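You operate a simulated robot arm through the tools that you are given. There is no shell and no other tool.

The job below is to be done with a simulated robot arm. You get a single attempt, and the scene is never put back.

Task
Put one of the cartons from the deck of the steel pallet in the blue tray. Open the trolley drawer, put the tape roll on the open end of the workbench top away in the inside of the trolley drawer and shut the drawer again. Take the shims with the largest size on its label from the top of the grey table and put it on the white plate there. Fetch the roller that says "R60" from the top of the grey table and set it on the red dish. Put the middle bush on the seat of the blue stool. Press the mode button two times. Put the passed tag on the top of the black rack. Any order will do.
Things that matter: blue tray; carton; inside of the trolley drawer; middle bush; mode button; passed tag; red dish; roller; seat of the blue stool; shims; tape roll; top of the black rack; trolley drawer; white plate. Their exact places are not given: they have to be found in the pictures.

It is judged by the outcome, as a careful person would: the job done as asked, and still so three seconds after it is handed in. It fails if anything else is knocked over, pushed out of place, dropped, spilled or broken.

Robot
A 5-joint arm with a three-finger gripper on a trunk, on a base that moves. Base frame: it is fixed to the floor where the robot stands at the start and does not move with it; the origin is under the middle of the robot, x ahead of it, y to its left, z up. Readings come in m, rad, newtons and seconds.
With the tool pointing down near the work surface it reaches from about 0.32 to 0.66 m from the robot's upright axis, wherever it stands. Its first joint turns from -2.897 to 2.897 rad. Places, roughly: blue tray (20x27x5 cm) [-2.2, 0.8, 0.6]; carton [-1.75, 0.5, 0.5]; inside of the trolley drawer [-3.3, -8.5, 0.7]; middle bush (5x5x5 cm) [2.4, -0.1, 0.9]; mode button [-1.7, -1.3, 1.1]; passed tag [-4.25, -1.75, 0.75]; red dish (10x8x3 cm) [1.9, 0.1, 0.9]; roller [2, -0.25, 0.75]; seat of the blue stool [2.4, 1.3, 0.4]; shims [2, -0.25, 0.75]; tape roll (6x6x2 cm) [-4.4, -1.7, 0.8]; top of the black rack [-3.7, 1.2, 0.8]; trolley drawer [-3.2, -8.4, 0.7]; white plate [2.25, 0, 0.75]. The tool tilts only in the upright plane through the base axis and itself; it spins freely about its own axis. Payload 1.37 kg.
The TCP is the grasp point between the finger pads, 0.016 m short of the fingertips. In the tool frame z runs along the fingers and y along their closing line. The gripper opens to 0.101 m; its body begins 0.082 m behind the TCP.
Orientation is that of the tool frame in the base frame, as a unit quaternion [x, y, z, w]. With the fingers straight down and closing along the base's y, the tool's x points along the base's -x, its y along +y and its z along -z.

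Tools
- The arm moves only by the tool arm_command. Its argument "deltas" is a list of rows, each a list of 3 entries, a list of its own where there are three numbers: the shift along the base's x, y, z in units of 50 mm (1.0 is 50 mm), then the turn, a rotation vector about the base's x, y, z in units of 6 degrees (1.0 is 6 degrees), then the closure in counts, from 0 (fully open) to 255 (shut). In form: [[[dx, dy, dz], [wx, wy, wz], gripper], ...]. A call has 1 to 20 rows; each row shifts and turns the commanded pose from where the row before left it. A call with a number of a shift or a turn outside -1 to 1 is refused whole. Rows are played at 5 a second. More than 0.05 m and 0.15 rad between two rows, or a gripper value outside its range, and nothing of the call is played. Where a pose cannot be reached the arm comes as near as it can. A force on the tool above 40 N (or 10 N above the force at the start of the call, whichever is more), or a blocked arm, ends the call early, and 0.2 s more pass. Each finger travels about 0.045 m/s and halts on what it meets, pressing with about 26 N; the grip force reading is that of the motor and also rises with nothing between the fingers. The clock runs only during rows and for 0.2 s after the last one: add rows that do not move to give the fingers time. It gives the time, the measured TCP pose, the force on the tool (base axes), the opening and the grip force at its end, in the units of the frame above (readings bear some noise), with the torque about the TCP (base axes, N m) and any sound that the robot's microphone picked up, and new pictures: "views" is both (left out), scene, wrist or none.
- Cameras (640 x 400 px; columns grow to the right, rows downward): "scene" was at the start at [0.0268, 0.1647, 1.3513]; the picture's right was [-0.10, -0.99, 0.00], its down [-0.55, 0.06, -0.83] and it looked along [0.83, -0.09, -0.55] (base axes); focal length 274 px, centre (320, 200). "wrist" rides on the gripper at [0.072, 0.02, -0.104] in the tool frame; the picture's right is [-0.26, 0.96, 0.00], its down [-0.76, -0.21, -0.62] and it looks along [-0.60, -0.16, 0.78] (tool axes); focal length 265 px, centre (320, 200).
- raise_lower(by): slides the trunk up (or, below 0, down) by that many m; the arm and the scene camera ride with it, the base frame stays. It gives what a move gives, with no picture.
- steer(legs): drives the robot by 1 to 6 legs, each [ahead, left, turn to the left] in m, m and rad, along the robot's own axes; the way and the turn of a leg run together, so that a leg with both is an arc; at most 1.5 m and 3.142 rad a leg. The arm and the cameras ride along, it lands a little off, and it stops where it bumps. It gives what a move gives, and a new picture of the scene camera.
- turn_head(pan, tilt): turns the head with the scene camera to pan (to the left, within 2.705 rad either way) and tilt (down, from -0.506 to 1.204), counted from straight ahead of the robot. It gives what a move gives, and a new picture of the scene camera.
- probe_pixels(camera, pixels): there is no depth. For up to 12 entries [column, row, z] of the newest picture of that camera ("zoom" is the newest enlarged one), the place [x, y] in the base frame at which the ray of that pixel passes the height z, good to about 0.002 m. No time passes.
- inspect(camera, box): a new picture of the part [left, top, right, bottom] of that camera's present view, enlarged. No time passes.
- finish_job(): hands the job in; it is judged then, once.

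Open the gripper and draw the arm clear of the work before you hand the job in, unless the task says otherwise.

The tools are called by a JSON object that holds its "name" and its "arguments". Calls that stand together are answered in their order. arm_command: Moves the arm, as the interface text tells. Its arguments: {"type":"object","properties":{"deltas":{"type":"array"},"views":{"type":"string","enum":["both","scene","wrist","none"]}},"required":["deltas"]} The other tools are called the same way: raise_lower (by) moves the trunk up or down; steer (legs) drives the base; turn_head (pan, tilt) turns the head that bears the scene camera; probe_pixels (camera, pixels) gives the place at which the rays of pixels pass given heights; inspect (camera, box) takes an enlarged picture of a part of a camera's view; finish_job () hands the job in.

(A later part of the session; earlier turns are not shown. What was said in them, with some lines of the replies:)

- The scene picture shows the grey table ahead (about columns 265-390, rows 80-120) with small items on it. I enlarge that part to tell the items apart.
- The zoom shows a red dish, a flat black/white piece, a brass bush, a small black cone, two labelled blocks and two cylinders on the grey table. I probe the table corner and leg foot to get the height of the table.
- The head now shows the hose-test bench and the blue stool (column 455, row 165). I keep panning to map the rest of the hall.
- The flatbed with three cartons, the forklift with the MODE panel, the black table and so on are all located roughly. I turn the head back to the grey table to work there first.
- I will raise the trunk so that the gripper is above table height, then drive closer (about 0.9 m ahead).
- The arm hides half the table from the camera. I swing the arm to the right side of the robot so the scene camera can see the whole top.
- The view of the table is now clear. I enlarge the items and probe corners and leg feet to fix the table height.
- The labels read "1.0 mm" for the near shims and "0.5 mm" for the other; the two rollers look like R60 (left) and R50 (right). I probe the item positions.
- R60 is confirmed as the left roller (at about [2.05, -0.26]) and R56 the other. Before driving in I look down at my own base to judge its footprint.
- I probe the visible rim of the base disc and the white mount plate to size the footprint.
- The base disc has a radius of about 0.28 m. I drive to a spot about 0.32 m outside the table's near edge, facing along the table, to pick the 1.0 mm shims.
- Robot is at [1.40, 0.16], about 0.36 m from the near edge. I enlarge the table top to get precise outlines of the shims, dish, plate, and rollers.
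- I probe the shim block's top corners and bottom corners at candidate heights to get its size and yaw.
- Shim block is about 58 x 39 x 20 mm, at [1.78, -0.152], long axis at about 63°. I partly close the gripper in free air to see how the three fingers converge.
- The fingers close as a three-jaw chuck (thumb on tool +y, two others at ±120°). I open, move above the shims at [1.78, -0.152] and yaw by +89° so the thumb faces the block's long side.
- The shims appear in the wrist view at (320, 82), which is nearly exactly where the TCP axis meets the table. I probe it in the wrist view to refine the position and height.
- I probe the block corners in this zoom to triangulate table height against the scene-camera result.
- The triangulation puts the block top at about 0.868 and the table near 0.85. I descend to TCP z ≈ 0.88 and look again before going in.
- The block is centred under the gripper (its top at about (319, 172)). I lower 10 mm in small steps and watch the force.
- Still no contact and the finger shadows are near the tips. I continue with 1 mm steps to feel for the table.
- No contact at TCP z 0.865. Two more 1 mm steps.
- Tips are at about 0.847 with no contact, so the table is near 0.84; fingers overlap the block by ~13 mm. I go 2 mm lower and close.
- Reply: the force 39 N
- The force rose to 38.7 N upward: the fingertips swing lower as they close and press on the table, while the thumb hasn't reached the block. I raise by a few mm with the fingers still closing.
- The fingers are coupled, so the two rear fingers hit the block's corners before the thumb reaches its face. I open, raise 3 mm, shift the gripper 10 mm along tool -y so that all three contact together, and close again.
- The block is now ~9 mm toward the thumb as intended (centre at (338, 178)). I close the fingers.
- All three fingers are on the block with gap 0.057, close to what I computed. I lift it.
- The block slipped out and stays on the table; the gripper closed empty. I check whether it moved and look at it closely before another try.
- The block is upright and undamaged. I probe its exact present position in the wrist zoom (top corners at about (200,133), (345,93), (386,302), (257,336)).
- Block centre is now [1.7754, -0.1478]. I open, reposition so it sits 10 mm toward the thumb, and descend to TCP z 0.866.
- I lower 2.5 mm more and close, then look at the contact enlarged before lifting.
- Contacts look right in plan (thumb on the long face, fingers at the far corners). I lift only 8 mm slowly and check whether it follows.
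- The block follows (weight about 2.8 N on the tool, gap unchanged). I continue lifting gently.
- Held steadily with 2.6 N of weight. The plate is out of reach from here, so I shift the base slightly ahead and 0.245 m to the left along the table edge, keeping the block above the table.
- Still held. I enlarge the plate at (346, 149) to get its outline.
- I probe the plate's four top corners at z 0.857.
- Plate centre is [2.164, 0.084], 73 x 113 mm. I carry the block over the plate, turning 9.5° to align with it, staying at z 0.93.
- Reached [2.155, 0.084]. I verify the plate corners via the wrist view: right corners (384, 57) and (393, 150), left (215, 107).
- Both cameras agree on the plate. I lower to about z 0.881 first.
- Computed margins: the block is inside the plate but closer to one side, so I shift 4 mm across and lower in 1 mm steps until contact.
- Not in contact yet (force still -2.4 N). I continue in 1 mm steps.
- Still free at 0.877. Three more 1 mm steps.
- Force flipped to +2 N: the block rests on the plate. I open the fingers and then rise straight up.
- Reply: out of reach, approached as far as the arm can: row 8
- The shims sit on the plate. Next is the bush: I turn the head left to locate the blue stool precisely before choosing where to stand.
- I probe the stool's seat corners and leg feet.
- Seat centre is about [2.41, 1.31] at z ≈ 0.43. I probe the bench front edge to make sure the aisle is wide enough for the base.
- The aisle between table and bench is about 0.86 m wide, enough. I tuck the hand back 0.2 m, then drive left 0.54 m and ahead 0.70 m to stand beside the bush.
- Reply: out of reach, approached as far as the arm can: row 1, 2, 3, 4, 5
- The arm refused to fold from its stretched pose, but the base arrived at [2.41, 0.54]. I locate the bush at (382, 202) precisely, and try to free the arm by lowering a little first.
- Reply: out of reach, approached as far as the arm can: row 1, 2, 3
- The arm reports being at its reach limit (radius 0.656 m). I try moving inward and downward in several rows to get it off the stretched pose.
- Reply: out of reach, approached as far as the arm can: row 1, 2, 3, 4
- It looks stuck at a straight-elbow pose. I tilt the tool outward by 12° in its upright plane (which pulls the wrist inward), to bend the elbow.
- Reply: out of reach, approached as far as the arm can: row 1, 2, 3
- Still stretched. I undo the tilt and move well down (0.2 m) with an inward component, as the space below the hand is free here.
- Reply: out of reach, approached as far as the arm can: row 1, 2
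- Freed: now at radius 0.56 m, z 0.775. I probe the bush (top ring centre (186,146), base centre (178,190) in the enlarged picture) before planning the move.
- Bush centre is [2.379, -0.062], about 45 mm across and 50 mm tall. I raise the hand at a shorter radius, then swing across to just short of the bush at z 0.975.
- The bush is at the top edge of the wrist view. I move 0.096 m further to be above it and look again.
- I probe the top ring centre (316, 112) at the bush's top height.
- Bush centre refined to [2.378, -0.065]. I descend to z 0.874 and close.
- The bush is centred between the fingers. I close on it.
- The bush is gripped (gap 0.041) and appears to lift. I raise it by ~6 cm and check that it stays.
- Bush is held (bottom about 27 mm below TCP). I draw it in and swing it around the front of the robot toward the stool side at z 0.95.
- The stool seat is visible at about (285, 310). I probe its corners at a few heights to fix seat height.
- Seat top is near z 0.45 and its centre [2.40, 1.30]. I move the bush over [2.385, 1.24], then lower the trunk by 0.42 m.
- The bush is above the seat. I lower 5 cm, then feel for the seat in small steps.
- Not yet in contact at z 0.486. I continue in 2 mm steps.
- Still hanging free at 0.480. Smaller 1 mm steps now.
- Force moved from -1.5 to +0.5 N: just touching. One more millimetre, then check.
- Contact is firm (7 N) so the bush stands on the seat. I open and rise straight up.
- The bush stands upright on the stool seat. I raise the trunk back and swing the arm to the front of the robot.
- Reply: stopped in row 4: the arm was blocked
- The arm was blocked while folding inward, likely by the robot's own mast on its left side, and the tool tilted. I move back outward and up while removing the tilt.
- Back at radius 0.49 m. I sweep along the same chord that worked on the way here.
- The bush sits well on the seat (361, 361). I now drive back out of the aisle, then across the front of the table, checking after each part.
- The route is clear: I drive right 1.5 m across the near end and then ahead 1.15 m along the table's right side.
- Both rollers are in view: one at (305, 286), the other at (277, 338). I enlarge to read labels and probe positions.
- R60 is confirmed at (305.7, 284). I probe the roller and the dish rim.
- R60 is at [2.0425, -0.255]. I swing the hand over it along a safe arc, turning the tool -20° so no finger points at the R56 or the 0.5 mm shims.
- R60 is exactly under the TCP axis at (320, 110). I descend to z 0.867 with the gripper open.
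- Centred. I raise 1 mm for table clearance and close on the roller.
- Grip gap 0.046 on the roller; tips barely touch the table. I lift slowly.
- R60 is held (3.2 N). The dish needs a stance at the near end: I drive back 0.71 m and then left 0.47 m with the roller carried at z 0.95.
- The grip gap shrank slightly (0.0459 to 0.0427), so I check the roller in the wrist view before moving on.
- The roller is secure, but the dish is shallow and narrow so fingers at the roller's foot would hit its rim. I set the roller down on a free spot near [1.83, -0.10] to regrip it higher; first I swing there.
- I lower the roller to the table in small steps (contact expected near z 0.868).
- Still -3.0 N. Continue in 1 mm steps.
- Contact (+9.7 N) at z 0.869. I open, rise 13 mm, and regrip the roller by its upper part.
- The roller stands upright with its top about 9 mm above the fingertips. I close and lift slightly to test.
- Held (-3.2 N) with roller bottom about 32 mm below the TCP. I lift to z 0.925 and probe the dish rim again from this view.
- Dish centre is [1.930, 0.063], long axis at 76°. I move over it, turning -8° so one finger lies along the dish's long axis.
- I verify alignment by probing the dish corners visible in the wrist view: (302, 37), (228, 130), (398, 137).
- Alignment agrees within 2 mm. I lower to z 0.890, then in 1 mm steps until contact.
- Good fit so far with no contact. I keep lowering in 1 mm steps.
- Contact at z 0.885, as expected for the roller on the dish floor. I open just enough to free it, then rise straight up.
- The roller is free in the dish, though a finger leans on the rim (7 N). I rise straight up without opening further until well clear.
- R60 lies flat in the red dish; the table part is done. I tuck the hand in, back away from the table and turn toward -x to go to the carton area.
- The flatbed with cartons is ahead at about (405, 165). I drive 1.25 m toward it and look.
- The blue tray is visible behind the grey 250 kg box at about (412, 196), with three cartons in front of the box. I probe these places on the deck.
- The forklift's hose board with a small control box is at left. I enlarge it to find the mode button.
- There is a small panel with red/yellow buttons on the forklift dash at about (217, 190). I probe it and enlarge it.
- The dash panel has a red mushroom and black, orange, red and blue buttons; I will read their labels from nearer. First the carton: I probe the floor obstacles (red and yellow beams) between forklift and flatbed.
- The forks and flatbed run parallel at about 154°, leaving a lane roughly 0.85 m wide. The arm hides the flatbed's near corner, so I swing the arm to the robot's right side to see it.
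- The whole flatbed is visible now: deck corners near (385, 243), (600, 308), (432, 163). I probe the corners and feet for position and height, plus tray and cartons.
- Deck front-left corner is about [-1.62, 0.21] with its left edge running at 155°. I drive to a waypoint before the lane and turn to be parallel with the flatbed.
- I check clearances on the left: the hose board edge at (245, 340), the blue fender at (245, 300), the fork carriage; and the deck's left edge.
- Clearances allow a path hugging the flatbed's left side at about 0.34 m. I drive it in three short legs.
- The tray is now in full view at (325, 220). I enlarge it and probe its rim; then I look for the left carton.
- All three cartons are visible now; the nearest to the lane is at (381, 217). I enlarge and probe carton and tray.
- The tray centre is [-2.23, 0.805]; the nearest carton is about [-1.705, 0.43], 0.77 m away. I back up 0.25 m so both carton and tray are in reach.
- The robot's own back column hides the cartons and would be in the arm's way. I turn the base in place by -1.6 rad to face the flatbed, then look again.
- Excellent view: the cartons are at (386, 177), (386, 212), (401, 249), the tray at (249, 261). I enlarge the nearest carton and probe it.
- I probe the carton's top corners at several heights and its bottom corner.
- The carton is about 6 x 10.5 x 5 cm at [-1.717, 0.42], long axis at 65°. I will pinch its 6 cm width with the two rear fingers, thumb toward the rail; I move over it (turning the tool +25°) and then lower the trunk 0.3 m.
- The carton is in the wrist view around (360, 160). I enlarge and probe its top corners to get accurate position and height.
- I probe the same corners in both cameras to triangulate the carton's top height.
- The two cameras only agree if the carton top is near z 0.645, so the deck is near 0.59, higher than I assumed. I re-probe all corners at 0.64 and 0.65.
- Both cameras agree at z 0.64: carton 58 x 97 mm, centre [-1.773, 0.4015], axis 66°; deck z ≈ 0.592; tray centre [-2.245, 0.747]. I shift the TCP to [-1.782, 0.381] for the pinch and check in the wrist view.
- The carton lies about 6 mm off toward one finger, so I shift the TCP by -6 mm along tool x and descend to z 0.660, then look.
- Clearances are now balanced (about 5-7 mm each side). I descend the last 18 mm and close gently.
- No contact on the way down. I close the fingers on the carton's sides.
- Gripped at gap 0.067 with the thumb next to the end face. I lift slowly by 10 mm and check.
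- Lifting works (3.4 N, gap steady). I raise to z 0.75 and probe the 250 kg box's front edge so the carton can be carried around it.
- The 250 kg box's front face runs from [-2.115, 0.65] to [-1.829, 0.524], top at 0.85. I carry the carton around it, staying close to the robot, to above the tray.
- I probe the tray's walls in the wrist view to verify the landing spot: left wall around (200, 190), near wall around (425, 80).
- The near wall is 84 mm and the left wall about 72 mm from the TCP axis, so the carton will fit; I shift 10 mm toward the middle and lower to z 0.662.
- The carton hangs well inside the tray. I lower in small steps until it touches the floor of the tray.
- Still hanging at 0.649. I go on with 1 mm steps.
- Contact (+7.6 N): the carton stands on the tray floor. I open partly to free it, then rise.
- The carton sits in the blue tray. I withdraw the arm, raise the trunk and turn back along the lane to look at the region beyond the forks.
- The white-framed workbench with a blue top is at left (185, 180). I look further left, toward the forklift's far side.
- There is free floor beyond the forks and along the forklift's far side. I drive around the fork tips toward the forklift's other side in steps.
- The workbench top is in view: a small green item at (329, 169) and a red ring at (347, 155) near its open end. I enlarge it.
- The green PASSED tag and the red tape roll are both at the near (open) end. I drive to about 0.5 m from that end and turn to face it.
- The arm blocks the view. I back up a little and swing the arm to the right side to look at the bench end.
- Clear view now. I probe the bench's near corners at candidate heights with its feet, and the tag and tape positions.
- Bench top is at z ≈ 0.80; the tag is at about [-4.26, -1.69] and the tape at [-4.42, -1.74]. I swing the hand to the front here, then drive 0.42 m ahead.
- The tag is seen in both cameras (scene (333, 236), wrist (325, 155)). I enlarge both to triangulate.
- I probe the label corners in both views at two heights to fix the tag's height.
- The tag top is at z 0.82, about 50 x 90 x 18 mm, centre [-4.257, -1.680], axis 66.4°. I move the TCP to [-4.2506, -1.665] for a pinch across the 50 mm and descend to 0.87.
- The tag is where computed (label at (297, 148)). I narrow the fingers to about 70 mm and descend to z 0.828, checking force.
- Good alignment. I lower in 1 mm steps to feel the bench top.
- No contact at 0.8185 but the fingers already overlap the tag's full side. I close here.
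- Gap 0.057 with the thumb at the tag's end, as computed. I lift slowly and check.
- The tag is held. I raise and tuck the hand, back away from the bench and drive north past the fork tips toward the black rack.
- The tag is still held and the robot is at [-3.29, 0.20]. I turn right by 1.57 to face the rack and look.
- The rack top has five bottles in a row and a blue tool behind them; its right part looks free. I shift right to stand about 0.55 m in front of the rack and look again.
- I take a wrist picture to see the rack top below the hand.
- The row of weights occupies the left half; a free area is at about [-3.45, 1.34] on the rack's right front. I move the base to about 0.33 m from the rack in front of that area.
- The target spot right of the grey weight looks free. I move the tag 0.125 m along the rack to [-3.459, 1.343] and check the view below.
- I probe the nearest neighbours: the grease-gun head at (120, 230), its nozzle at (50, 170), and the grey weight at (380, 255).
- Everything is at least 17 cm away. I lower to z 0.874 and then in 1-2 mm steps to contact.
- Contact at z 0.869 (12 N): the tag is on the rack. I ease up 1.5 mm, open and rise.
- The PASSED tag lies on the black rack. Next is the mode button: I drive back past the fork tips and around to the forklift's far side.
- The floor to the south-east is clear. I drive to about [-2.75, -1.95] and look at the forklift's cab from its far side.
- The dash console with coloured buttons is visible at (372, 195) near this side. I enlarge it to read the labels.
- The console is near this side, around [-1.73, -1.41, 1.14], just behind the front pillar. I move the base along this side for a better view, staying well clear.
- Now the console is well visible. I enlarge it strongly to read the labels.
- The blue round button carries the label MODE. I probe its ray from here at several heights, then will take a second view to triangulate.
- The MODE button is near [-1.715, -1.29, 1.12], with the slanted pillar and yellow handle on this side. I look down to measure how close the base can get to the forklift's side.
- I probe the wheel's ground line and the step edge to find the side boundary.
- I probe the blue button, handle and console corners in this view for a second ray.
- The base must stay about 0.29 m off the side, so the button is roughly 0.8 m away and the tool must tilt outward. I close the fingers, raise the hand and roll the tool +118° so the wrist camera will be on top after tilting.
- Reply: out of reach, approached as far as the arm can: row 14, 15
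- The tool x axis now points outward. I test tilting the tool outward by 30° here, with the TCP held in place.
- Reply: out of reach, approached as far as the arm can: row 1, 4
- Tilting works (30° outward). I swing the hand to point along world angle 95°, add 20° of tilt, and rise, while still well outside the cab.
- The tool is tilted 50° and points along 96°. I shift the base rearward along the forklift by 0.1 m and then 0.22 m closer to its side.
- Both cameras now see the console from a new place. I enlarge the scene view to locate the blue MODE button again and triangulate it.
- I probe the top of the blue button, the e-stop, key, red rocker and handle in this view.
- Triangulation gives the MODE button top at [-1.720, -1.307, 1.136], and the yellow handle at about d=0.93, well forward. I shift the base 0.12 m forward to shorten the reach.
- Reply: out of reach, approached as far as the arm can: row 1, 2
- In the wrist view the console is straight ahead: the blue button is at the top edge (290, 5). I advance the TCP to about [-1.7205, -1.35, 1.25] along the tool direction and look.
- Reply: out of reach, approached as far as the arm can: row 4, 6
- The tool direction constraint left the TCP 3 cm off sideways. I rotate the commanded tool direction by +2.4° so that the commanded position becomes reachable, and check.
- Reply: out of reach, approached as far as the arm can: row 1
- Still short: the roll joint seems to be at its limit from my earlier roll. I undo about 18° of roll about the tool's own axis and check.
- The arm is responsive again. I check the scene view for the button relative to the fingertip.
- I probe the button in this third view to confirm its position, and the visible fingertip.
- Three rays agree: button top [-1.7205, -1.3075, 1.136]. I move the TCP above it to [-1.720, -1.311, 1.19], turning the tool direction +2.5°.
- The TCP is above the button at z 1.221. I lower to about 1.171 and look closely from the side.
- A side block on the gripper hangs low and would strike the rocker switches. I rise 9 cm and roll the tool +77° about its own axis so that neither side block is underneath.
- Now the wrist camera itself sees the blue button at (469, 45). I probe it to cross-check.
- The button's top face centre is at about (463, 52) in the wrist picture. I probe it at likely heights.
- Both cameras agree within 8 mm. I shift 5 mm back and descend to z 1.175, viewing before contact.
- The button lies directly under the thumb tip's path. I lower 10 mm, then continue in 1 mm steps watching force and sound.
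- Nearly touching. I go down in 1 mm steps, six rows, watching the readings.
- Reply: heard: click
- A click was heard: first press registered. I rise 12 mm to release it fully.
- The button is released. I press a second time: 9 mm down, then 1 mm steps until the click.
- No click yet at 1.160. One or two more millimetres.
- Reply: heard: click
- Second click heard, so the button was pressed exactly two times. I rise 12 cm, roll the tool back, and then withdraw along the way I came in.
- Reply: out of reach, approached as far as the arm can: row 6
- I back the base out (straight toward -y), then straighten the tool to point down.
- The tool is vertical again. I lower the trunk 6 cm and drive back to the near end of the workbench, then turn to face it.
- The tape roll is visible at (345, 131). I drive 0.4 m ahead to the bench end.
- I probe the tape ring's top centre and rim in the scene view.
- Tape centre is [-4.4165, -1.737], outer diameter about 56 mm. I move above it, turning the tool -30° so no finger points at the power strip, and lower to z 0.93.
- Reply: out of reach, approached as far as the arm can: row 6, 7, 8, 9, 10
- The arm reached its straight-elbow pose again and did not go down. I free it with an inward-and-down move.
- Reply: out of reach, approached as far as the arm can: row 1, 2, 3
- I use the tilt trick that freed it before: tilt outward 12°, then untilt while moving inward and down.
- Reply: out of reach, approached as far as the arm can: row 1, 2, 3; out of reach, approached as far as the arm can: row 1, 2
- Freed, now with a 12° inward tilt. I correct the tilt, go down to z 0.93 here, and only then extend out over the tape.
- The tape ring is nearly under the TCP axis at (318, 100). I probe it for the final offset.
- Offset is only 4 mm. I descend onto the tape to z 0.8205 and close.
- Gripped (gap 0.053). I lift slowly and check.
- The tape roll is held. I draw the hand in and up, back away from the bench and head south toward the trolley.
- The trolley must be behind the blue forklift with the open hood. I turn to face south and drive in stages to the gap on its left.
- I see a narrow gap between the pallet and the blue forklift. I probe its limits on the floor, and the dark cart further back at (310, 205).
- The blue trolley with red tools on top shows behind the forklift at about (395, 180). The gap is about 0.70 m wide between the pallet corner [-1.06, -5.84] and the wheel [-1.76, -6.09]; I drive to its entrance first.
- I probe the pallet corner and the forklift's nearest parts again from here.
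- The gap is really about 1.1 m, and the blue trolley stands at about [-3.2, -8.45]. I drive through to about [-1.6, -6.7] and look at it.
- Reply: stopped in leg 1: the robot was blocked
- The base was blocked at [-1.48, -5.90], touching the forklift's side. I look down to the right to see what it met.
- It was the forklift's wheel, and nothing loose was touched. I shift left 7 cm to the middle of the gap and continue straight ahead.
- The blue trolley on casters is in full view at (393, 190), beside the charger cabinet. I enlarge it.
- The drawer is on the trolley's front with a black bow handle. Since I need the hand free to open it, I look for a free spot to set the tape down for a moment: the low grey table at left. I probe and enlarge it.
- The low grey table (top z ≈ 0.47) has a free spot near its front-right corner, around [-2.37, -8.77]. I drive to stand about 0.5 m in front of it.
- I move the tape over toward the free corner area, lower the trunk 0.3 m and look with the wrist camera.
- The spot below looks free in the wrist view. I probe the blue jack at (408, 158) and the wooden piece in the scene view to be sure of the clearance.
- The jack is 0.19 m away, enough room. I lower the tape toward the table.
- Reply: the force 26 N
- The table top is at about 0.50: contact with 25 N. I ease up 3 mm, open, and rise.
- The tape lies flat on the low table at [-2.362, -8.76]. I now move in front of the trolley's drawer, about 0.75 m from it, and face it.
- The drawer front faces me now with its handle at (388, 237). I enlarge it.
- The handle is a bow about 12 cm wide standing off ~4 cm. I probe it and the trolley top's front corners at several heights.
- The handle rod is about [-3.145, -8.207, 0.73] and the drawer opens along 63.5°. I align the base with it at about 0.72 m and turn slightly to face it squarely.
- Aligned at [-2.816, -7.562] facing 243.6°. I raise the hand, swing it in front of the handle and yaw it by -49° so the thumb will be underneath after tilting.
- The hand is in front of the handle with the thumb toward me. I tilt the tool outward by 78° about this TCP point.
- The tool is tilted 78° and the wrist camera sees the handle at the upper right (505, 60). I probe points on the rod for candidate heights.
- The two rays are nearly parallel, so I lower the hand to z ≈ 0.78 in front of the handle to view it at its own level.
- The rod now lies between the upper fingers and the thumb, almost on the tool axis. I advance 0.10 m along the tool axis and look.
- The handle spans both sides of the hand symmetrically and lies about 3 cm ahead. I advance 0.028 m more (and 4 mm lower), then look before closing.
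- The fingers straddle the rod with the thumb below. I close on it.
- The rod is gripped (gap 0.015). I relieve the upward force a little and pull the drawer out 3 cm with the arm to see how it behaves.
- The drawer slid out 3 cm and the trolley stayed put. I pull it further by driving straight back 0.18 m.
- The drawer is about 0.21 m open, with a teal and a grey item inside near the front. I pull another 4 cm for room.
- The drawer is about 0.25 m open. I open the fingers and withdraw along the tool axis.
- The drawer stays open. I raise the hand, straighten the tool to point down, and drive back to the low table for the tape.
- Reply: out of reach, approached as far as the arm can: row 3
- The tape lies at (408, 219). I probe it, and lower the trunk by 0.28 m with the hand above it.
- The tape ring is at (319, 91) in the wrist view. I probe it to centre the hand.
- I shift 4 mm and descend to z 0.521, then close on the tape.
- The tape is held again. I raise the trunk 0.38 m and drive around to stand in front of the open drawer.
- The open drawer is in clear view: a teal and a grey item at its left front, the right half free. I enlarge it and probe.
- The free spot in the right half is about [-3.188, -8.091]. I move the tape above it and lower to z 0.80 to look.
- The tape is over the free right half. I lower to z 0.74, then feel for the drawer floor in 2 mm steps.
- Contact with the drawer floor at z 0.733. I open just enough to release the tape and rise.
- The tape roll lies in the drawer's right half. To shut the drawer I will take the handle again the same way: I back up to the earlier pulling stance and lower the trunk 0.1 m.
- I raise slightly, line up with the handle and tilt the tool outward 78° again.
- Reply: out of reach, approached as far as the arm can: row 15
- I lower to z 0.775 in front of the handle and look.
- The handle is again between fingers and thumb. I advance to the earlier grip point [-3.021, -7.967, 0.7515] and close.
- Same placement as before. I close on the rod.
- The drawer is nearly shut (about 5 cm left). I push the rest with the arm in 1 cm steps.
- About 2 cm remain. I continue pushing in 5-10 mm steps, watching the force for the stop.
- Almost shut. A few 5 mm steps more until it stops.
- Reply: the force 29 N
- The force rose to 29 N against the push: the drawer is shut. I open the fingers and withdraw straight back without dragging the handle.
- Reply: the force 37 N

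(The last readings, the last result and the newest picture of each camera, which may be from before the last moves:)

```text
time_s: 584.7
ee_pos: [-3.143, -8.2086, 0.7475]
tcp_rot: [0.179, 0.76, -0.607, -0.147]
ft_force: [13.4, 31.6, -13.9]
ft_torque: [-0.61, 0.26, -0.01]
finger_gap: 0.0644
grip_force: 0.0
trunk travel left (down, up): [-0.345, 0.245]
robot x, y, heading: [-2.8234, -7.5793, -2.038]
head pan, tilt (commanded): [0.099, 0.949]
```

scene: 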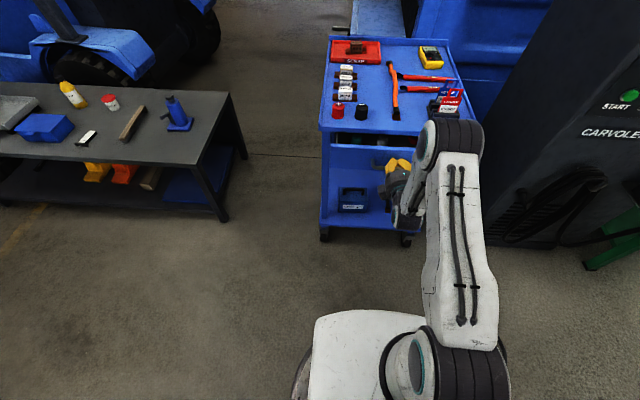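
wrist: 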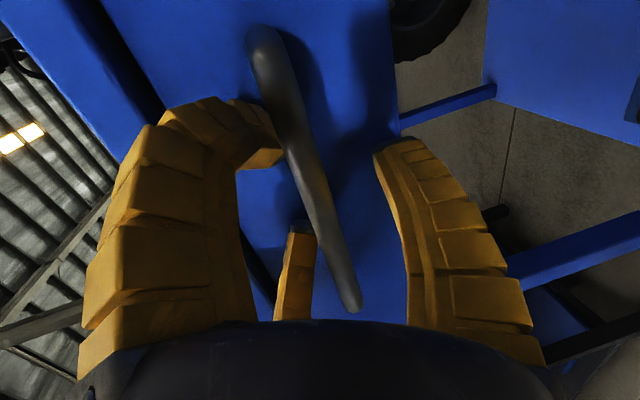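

One upper finger is pressed against the trolley's lip and bent. I close slightly to relax it and look again.

{"name": "arm_command", "arguments": {"deltas": [[[0, 0, -0.05], [0, 0, 0], 150], [[0, 0, 0], [0, 0, 0], 150], [[0, 0, 0], [0, 0, 0], 150]], "views": "wrist"}}

{"name": "inspect", "arguments": {"camera": "scene", "box": [310, 120, 450, 210]}}

```text
time_s: 585.5
ee_pos: [-3.1429, -8.2053, 0.7474]
tcp_rot: [0.179, 0.759, -0.608, -0.148]
ft_force: [11.9, 25.2, 9.4]
ft_torque: [-0.56, 0.24, 0.21]
finger_gap: 0.0462
grip_force: 1.4
trunk travel left (down, up): [-0.345, 0.245]
robot x, y, heading: [-2.8242, -7.5788, -2.042]
head pan, tilt (commanded): [0.099, 0.949]
stopped in row 3: the force on the tool passed its limit at 46 N (the readings are from after the stop); the commanded pose is now the measured one
```

wrist: 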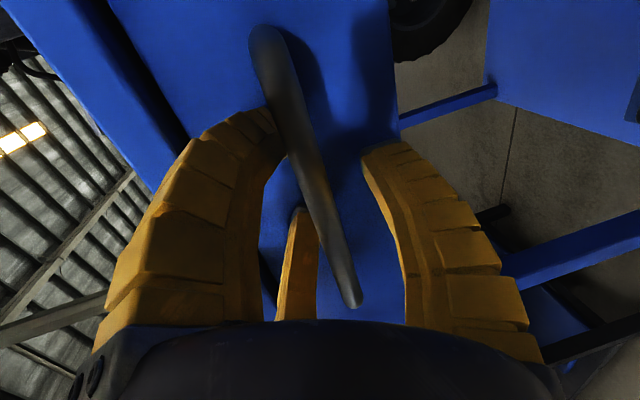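

```text
4.44 times, centred on (380, 165) of scene
```

zoom: 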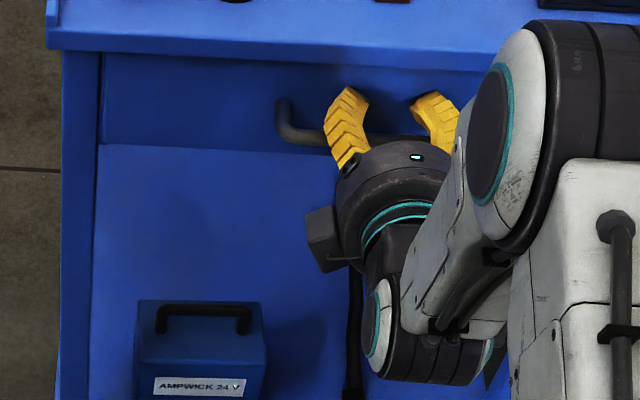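

I retreat 6 mm along the tool axis to relieve the pressure and check.

{"name": "arm_command", "arguments": {"deltas": [[[0.052, 0.105, 0.02], [0, 0, 0], 150], [[0, 0, 0], [0, 0, 0], 150]], "views": "wrist"}}

```text
time_s: 586.1
ee_pos: [-3.1429, -8.204, 0.7463]
tcp_rot: [0.179, 0.76, -0.607, -0.147]
ft_force: [2.4, 6.4, 1.3]
ft_torque: [-0.15, 0.01, 0.05]
finger_gap: 0.0459
grip_force: 2.0
trunk travel left (down, up): [-0.345, 0.245]
robot x, y, heading: [-2.824, -7.5766, -2.04]
head pan, tilt (commanded): [0.099, 0.949]
```

wrist: 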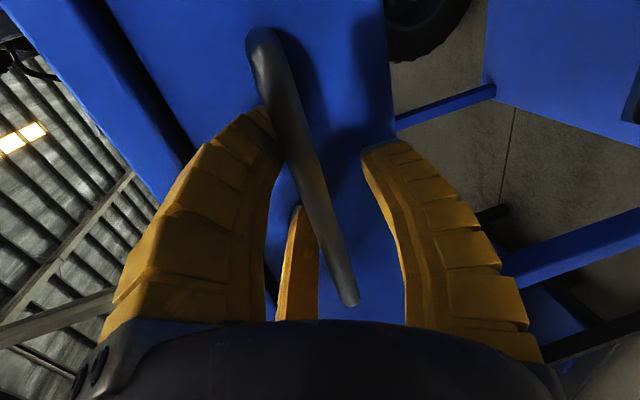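

Pressure relieved. I continue withdrawing 15 mm in small steps and check that the drawer does not follow.

{"name": "arm_command", "arguments": {"deltas": [[[0.043, 0.088, 0.02], [0, 0, 0], 140], [[0.043, 0.088, 0.02], [0, 0, 0], 130], [[0.043, 0.088, 0.02], [0, 0, 0], 120], [[0, 0, 0], [0, 0, 0], 115]], "views": "wrist"}}

{"name": "inspect", "arguments": {"camera": "scene", "box": [310, 120, 450, 210]}}

```text
time_s: 587.1
ee_pos: [-3.1342, -8.1899, 0.7492]
tcp_rot: [0.179, 0.759, -0.608, -0.146]
ft_force: [-0.5, -0.4, -0.1]
ft_torque: [0.0, -0.03, 0.05]
finger_gap: 0.0591
grip_force: 2.5
trunk travel left (down, up): [-0.345, 0.245]
robot x, y, heading: [-2.8241, -7.5777, -2.037]
head pan, tilt (commanded): [0.099, 0.949]
```

wrist: 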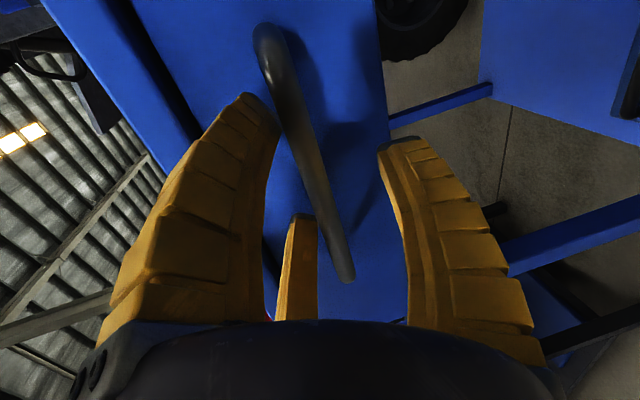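

```text
4.44 times, centred on (380, 165) of scene
```

zoom: 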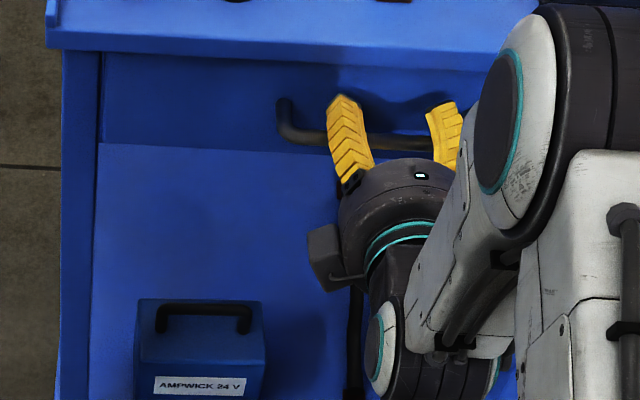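

The hand is free with zero force and the drawer stays shut. I withdraw another 12 cm, then raise and straighten the tool.

{"name": "arm_command", "arguments": {"deltas": [[[0.217, 0.438, 0.05], [0, 0, 0], 110], [[0.217, 0.438, 0.05], [0, 0, 0], 110], [[0.217, 0.438, 0.05], [0, 0, 0], 110], [[0.217, 0.438, 0.05], [0, 0, 0], 110], [[0.217, 0.438, 0.05], [0, 0, 0], 60], [[0, 0, 0], [0, 0, 0], 0]], "views": "both"}}

{"name": "inspect", "arguments": {"camera": "scene", "box": [300, 60, 480, 230]}}

```text
time_s: 588.5
ee_pos: [-3.081, -8.0805, 0.7617]
tcp_rot: [0.18, 0.759, -0.608, -0.149]
ft_force: [-0.6, 0.2, 0.5]
ft_torque: [-0.02, -0.02, -0.04]
finger_gap: 0.1007
grip_force: 0.2
trunk travel left (down, up): [-0.345, 0.245]
robot x, y, heading: [-2.8254, -7.5757, -2.043]
head pan, tilt (commanded): [0.099, 0.949]
```

scene: 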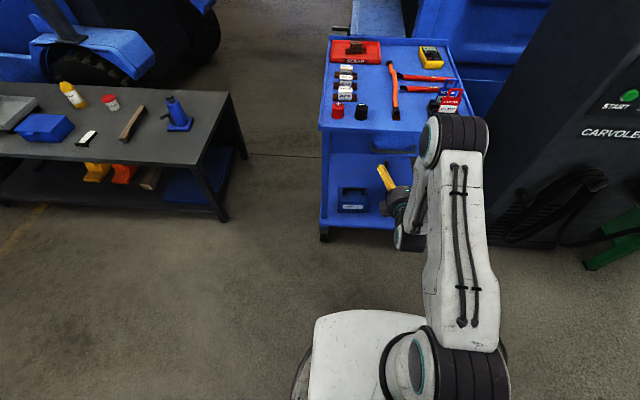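
wrist: 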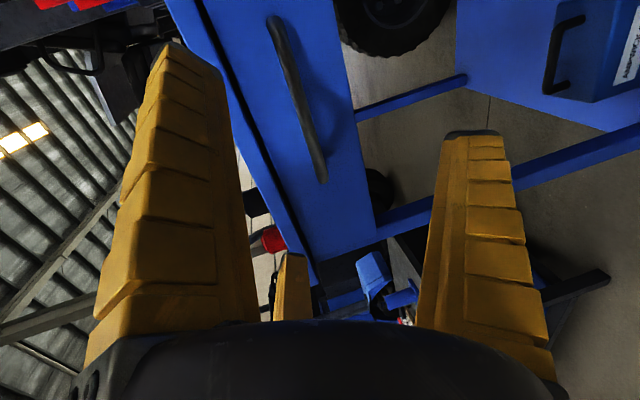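

```text
2.35 times, centred on (390, 145) of scene
```

zoom: 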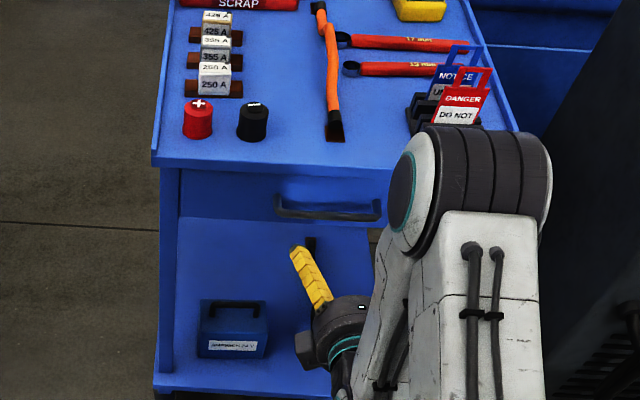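

The drawer looks fully shut. To confirm, I probe the handle rod and compare with its position at the start (N ≈ -8.73 at z 0.748).

{"name": "probe_pixels", "arguments": {"camera": "scene", "pixels": [[394.2, 149.6, 0.748], [385, 149.8, 0.748], [405, 149.2, 0.748], [375, 131, 0.8], [330, 128, 0.8]]}}

{"name": "inspect", "arguments": {"camera": "scene", "box": [355, 120, 425, 165]}}

```text
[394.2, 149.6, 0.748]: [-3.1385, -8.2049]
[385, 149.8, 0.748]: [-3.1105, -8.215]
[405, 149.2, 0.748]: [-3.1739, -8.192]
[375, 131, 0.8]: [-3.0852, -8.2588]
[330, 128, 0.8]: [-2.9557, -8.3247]
```

```text
8.89 times, centred on (390, 142) of scene
```

zoom: 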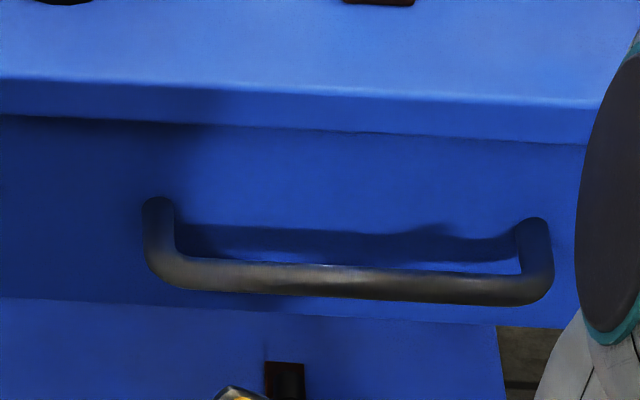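

The rod is back at its closed position (N = -8.746) and the trolley lip is unmoved. I back the robot off and bring the arm to a clear upright pose with the gripper open.

{"name": "steer", "arguments": {"legs": [[-0.35, 0, 0]]}}

{"name": "arm_command", "arguments": {"deltas": [[[0, 0, 0.4], [0.895, -0.447, 0], 0], [[0, 0, 0.4], [0.895, -0.447, 0], 0], [[0, 0, 0.4], [0.895, -0.447, 0], 0], [[0, 0, 0], [0.895, -0.447, 0], 0], [[0, 0, 0], [0.895, -0.447, 0], 0], [[0, 0, 0], [0.895, -0.447, 0], 0], [[0, 0, 0], [0.895, -0.447, 0], 0], [[0, 0, 0], [0.895, -0.447, 0], 0], [[0, 0, 0], [0.895, -0.447, 0], 0], [[0, 0, 0], [0.895, -0.447, 0], 0], [[0, 0, 0], [0.895, -0.447, 0], 0], [[0, 0, 0], [0.895, -0.447, 0], 0], [[0, 0, 0], [0.895, -0.447, 0], 0]], "views": "both"}}

```text
time_s: 590.8
ee_pos: [-2.9208, -7.7667, 0.7606]
tcp_rot: [0.179, 0.76, -0.607, -0.148]
ft_force: [0.0, 0.6, -0.5]
ft_torque: [-0.02, -0.02, 0.03]
finger_gap: 0.1004
grip_force: 0.0
trunk travel left (down, up): [-0.345, 0.245]
robot x, y, heading: [-2.6657, -7.2629, -2.043]
head pan, tilt (commanded): [0.099, 0.949]
```

scene: 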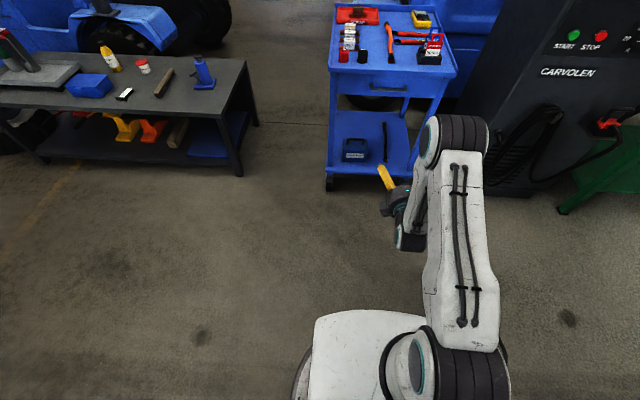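

```text
time_s: 593.6
ee_pos: [-2.9205, -7.7663, 0.8206]
tcp_rot: [0.227, 0.974, 0.006, 0.001]
ft_force: [-0.5, -0.2, 0.5]
ft_torque: [0.01, 0.02, 0.01]
finger_gap: 0.1008
grip_force: 0.0
trunk travel left (down, up): [-0.345, 0.245]
robot x, y, heading: [-2.6618, -7.2669, -2.036]
head pan, tilt (commanded): [0.099, 0.949]
```

scene: 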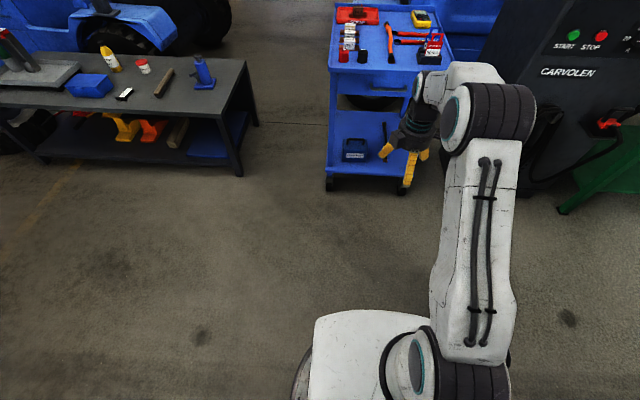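
wrist: 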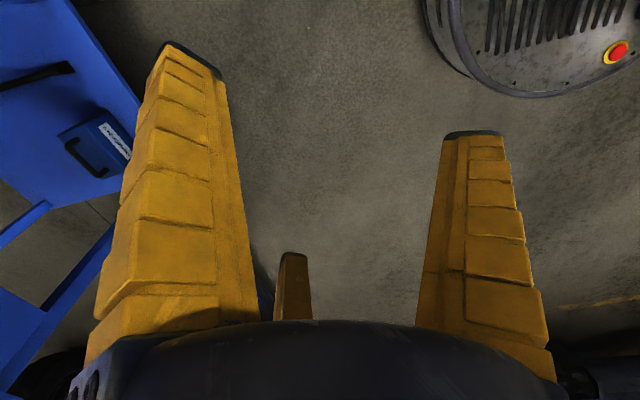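

All parts are done: the drawer is shut with the tape inside, the gripper is open and the arm stands clear. I hand the job in.

{"name": "finish_job", "arguments": {}}

```text
The job is handed in.
```

I finished all seven parts of the job and handed it in. I had no result back from the judging when I wrote this.

- **Carton:** one M10 carton from the flatbed, which I took to be the steel pallet, stands in the blue tray.
- **Tape roll:** it lies in the right half of the trolley drawer, and the drawer is pushed fully shut. I set the roll on the low grey table while I opened the drawer, then picked it up again.
- **Shims:** the 1.0 mm shims lie on the white plate. The other pack there was 0.5 mm. I took the white "CAPACITY 2500 KG" plate to be the white plate, as it was the only match near the given spot.
- **Roller:** the R60 roller sits flat in the red dish.
- **Bush:** the brass bush stands on the blue stool's seat. It was the only bush on the table, so I took it as the middle one.
- **Mode button:** I pressed the blue MODE button twice and heard a click each time.
- **Passed tag:** it lies on top of the black rack.

- **Shims slip:** on my first lift they slipped out of the gripper. They stayed upright on the table, and the second grip held.
- **Forklift contact:** on the way to the trolley, the robot's base touched a parked forklift's wheel and stopped. Nothing moved that I could see.

I checked each placement in the pictures when I made it, but did not go back to look at them all again at the end.
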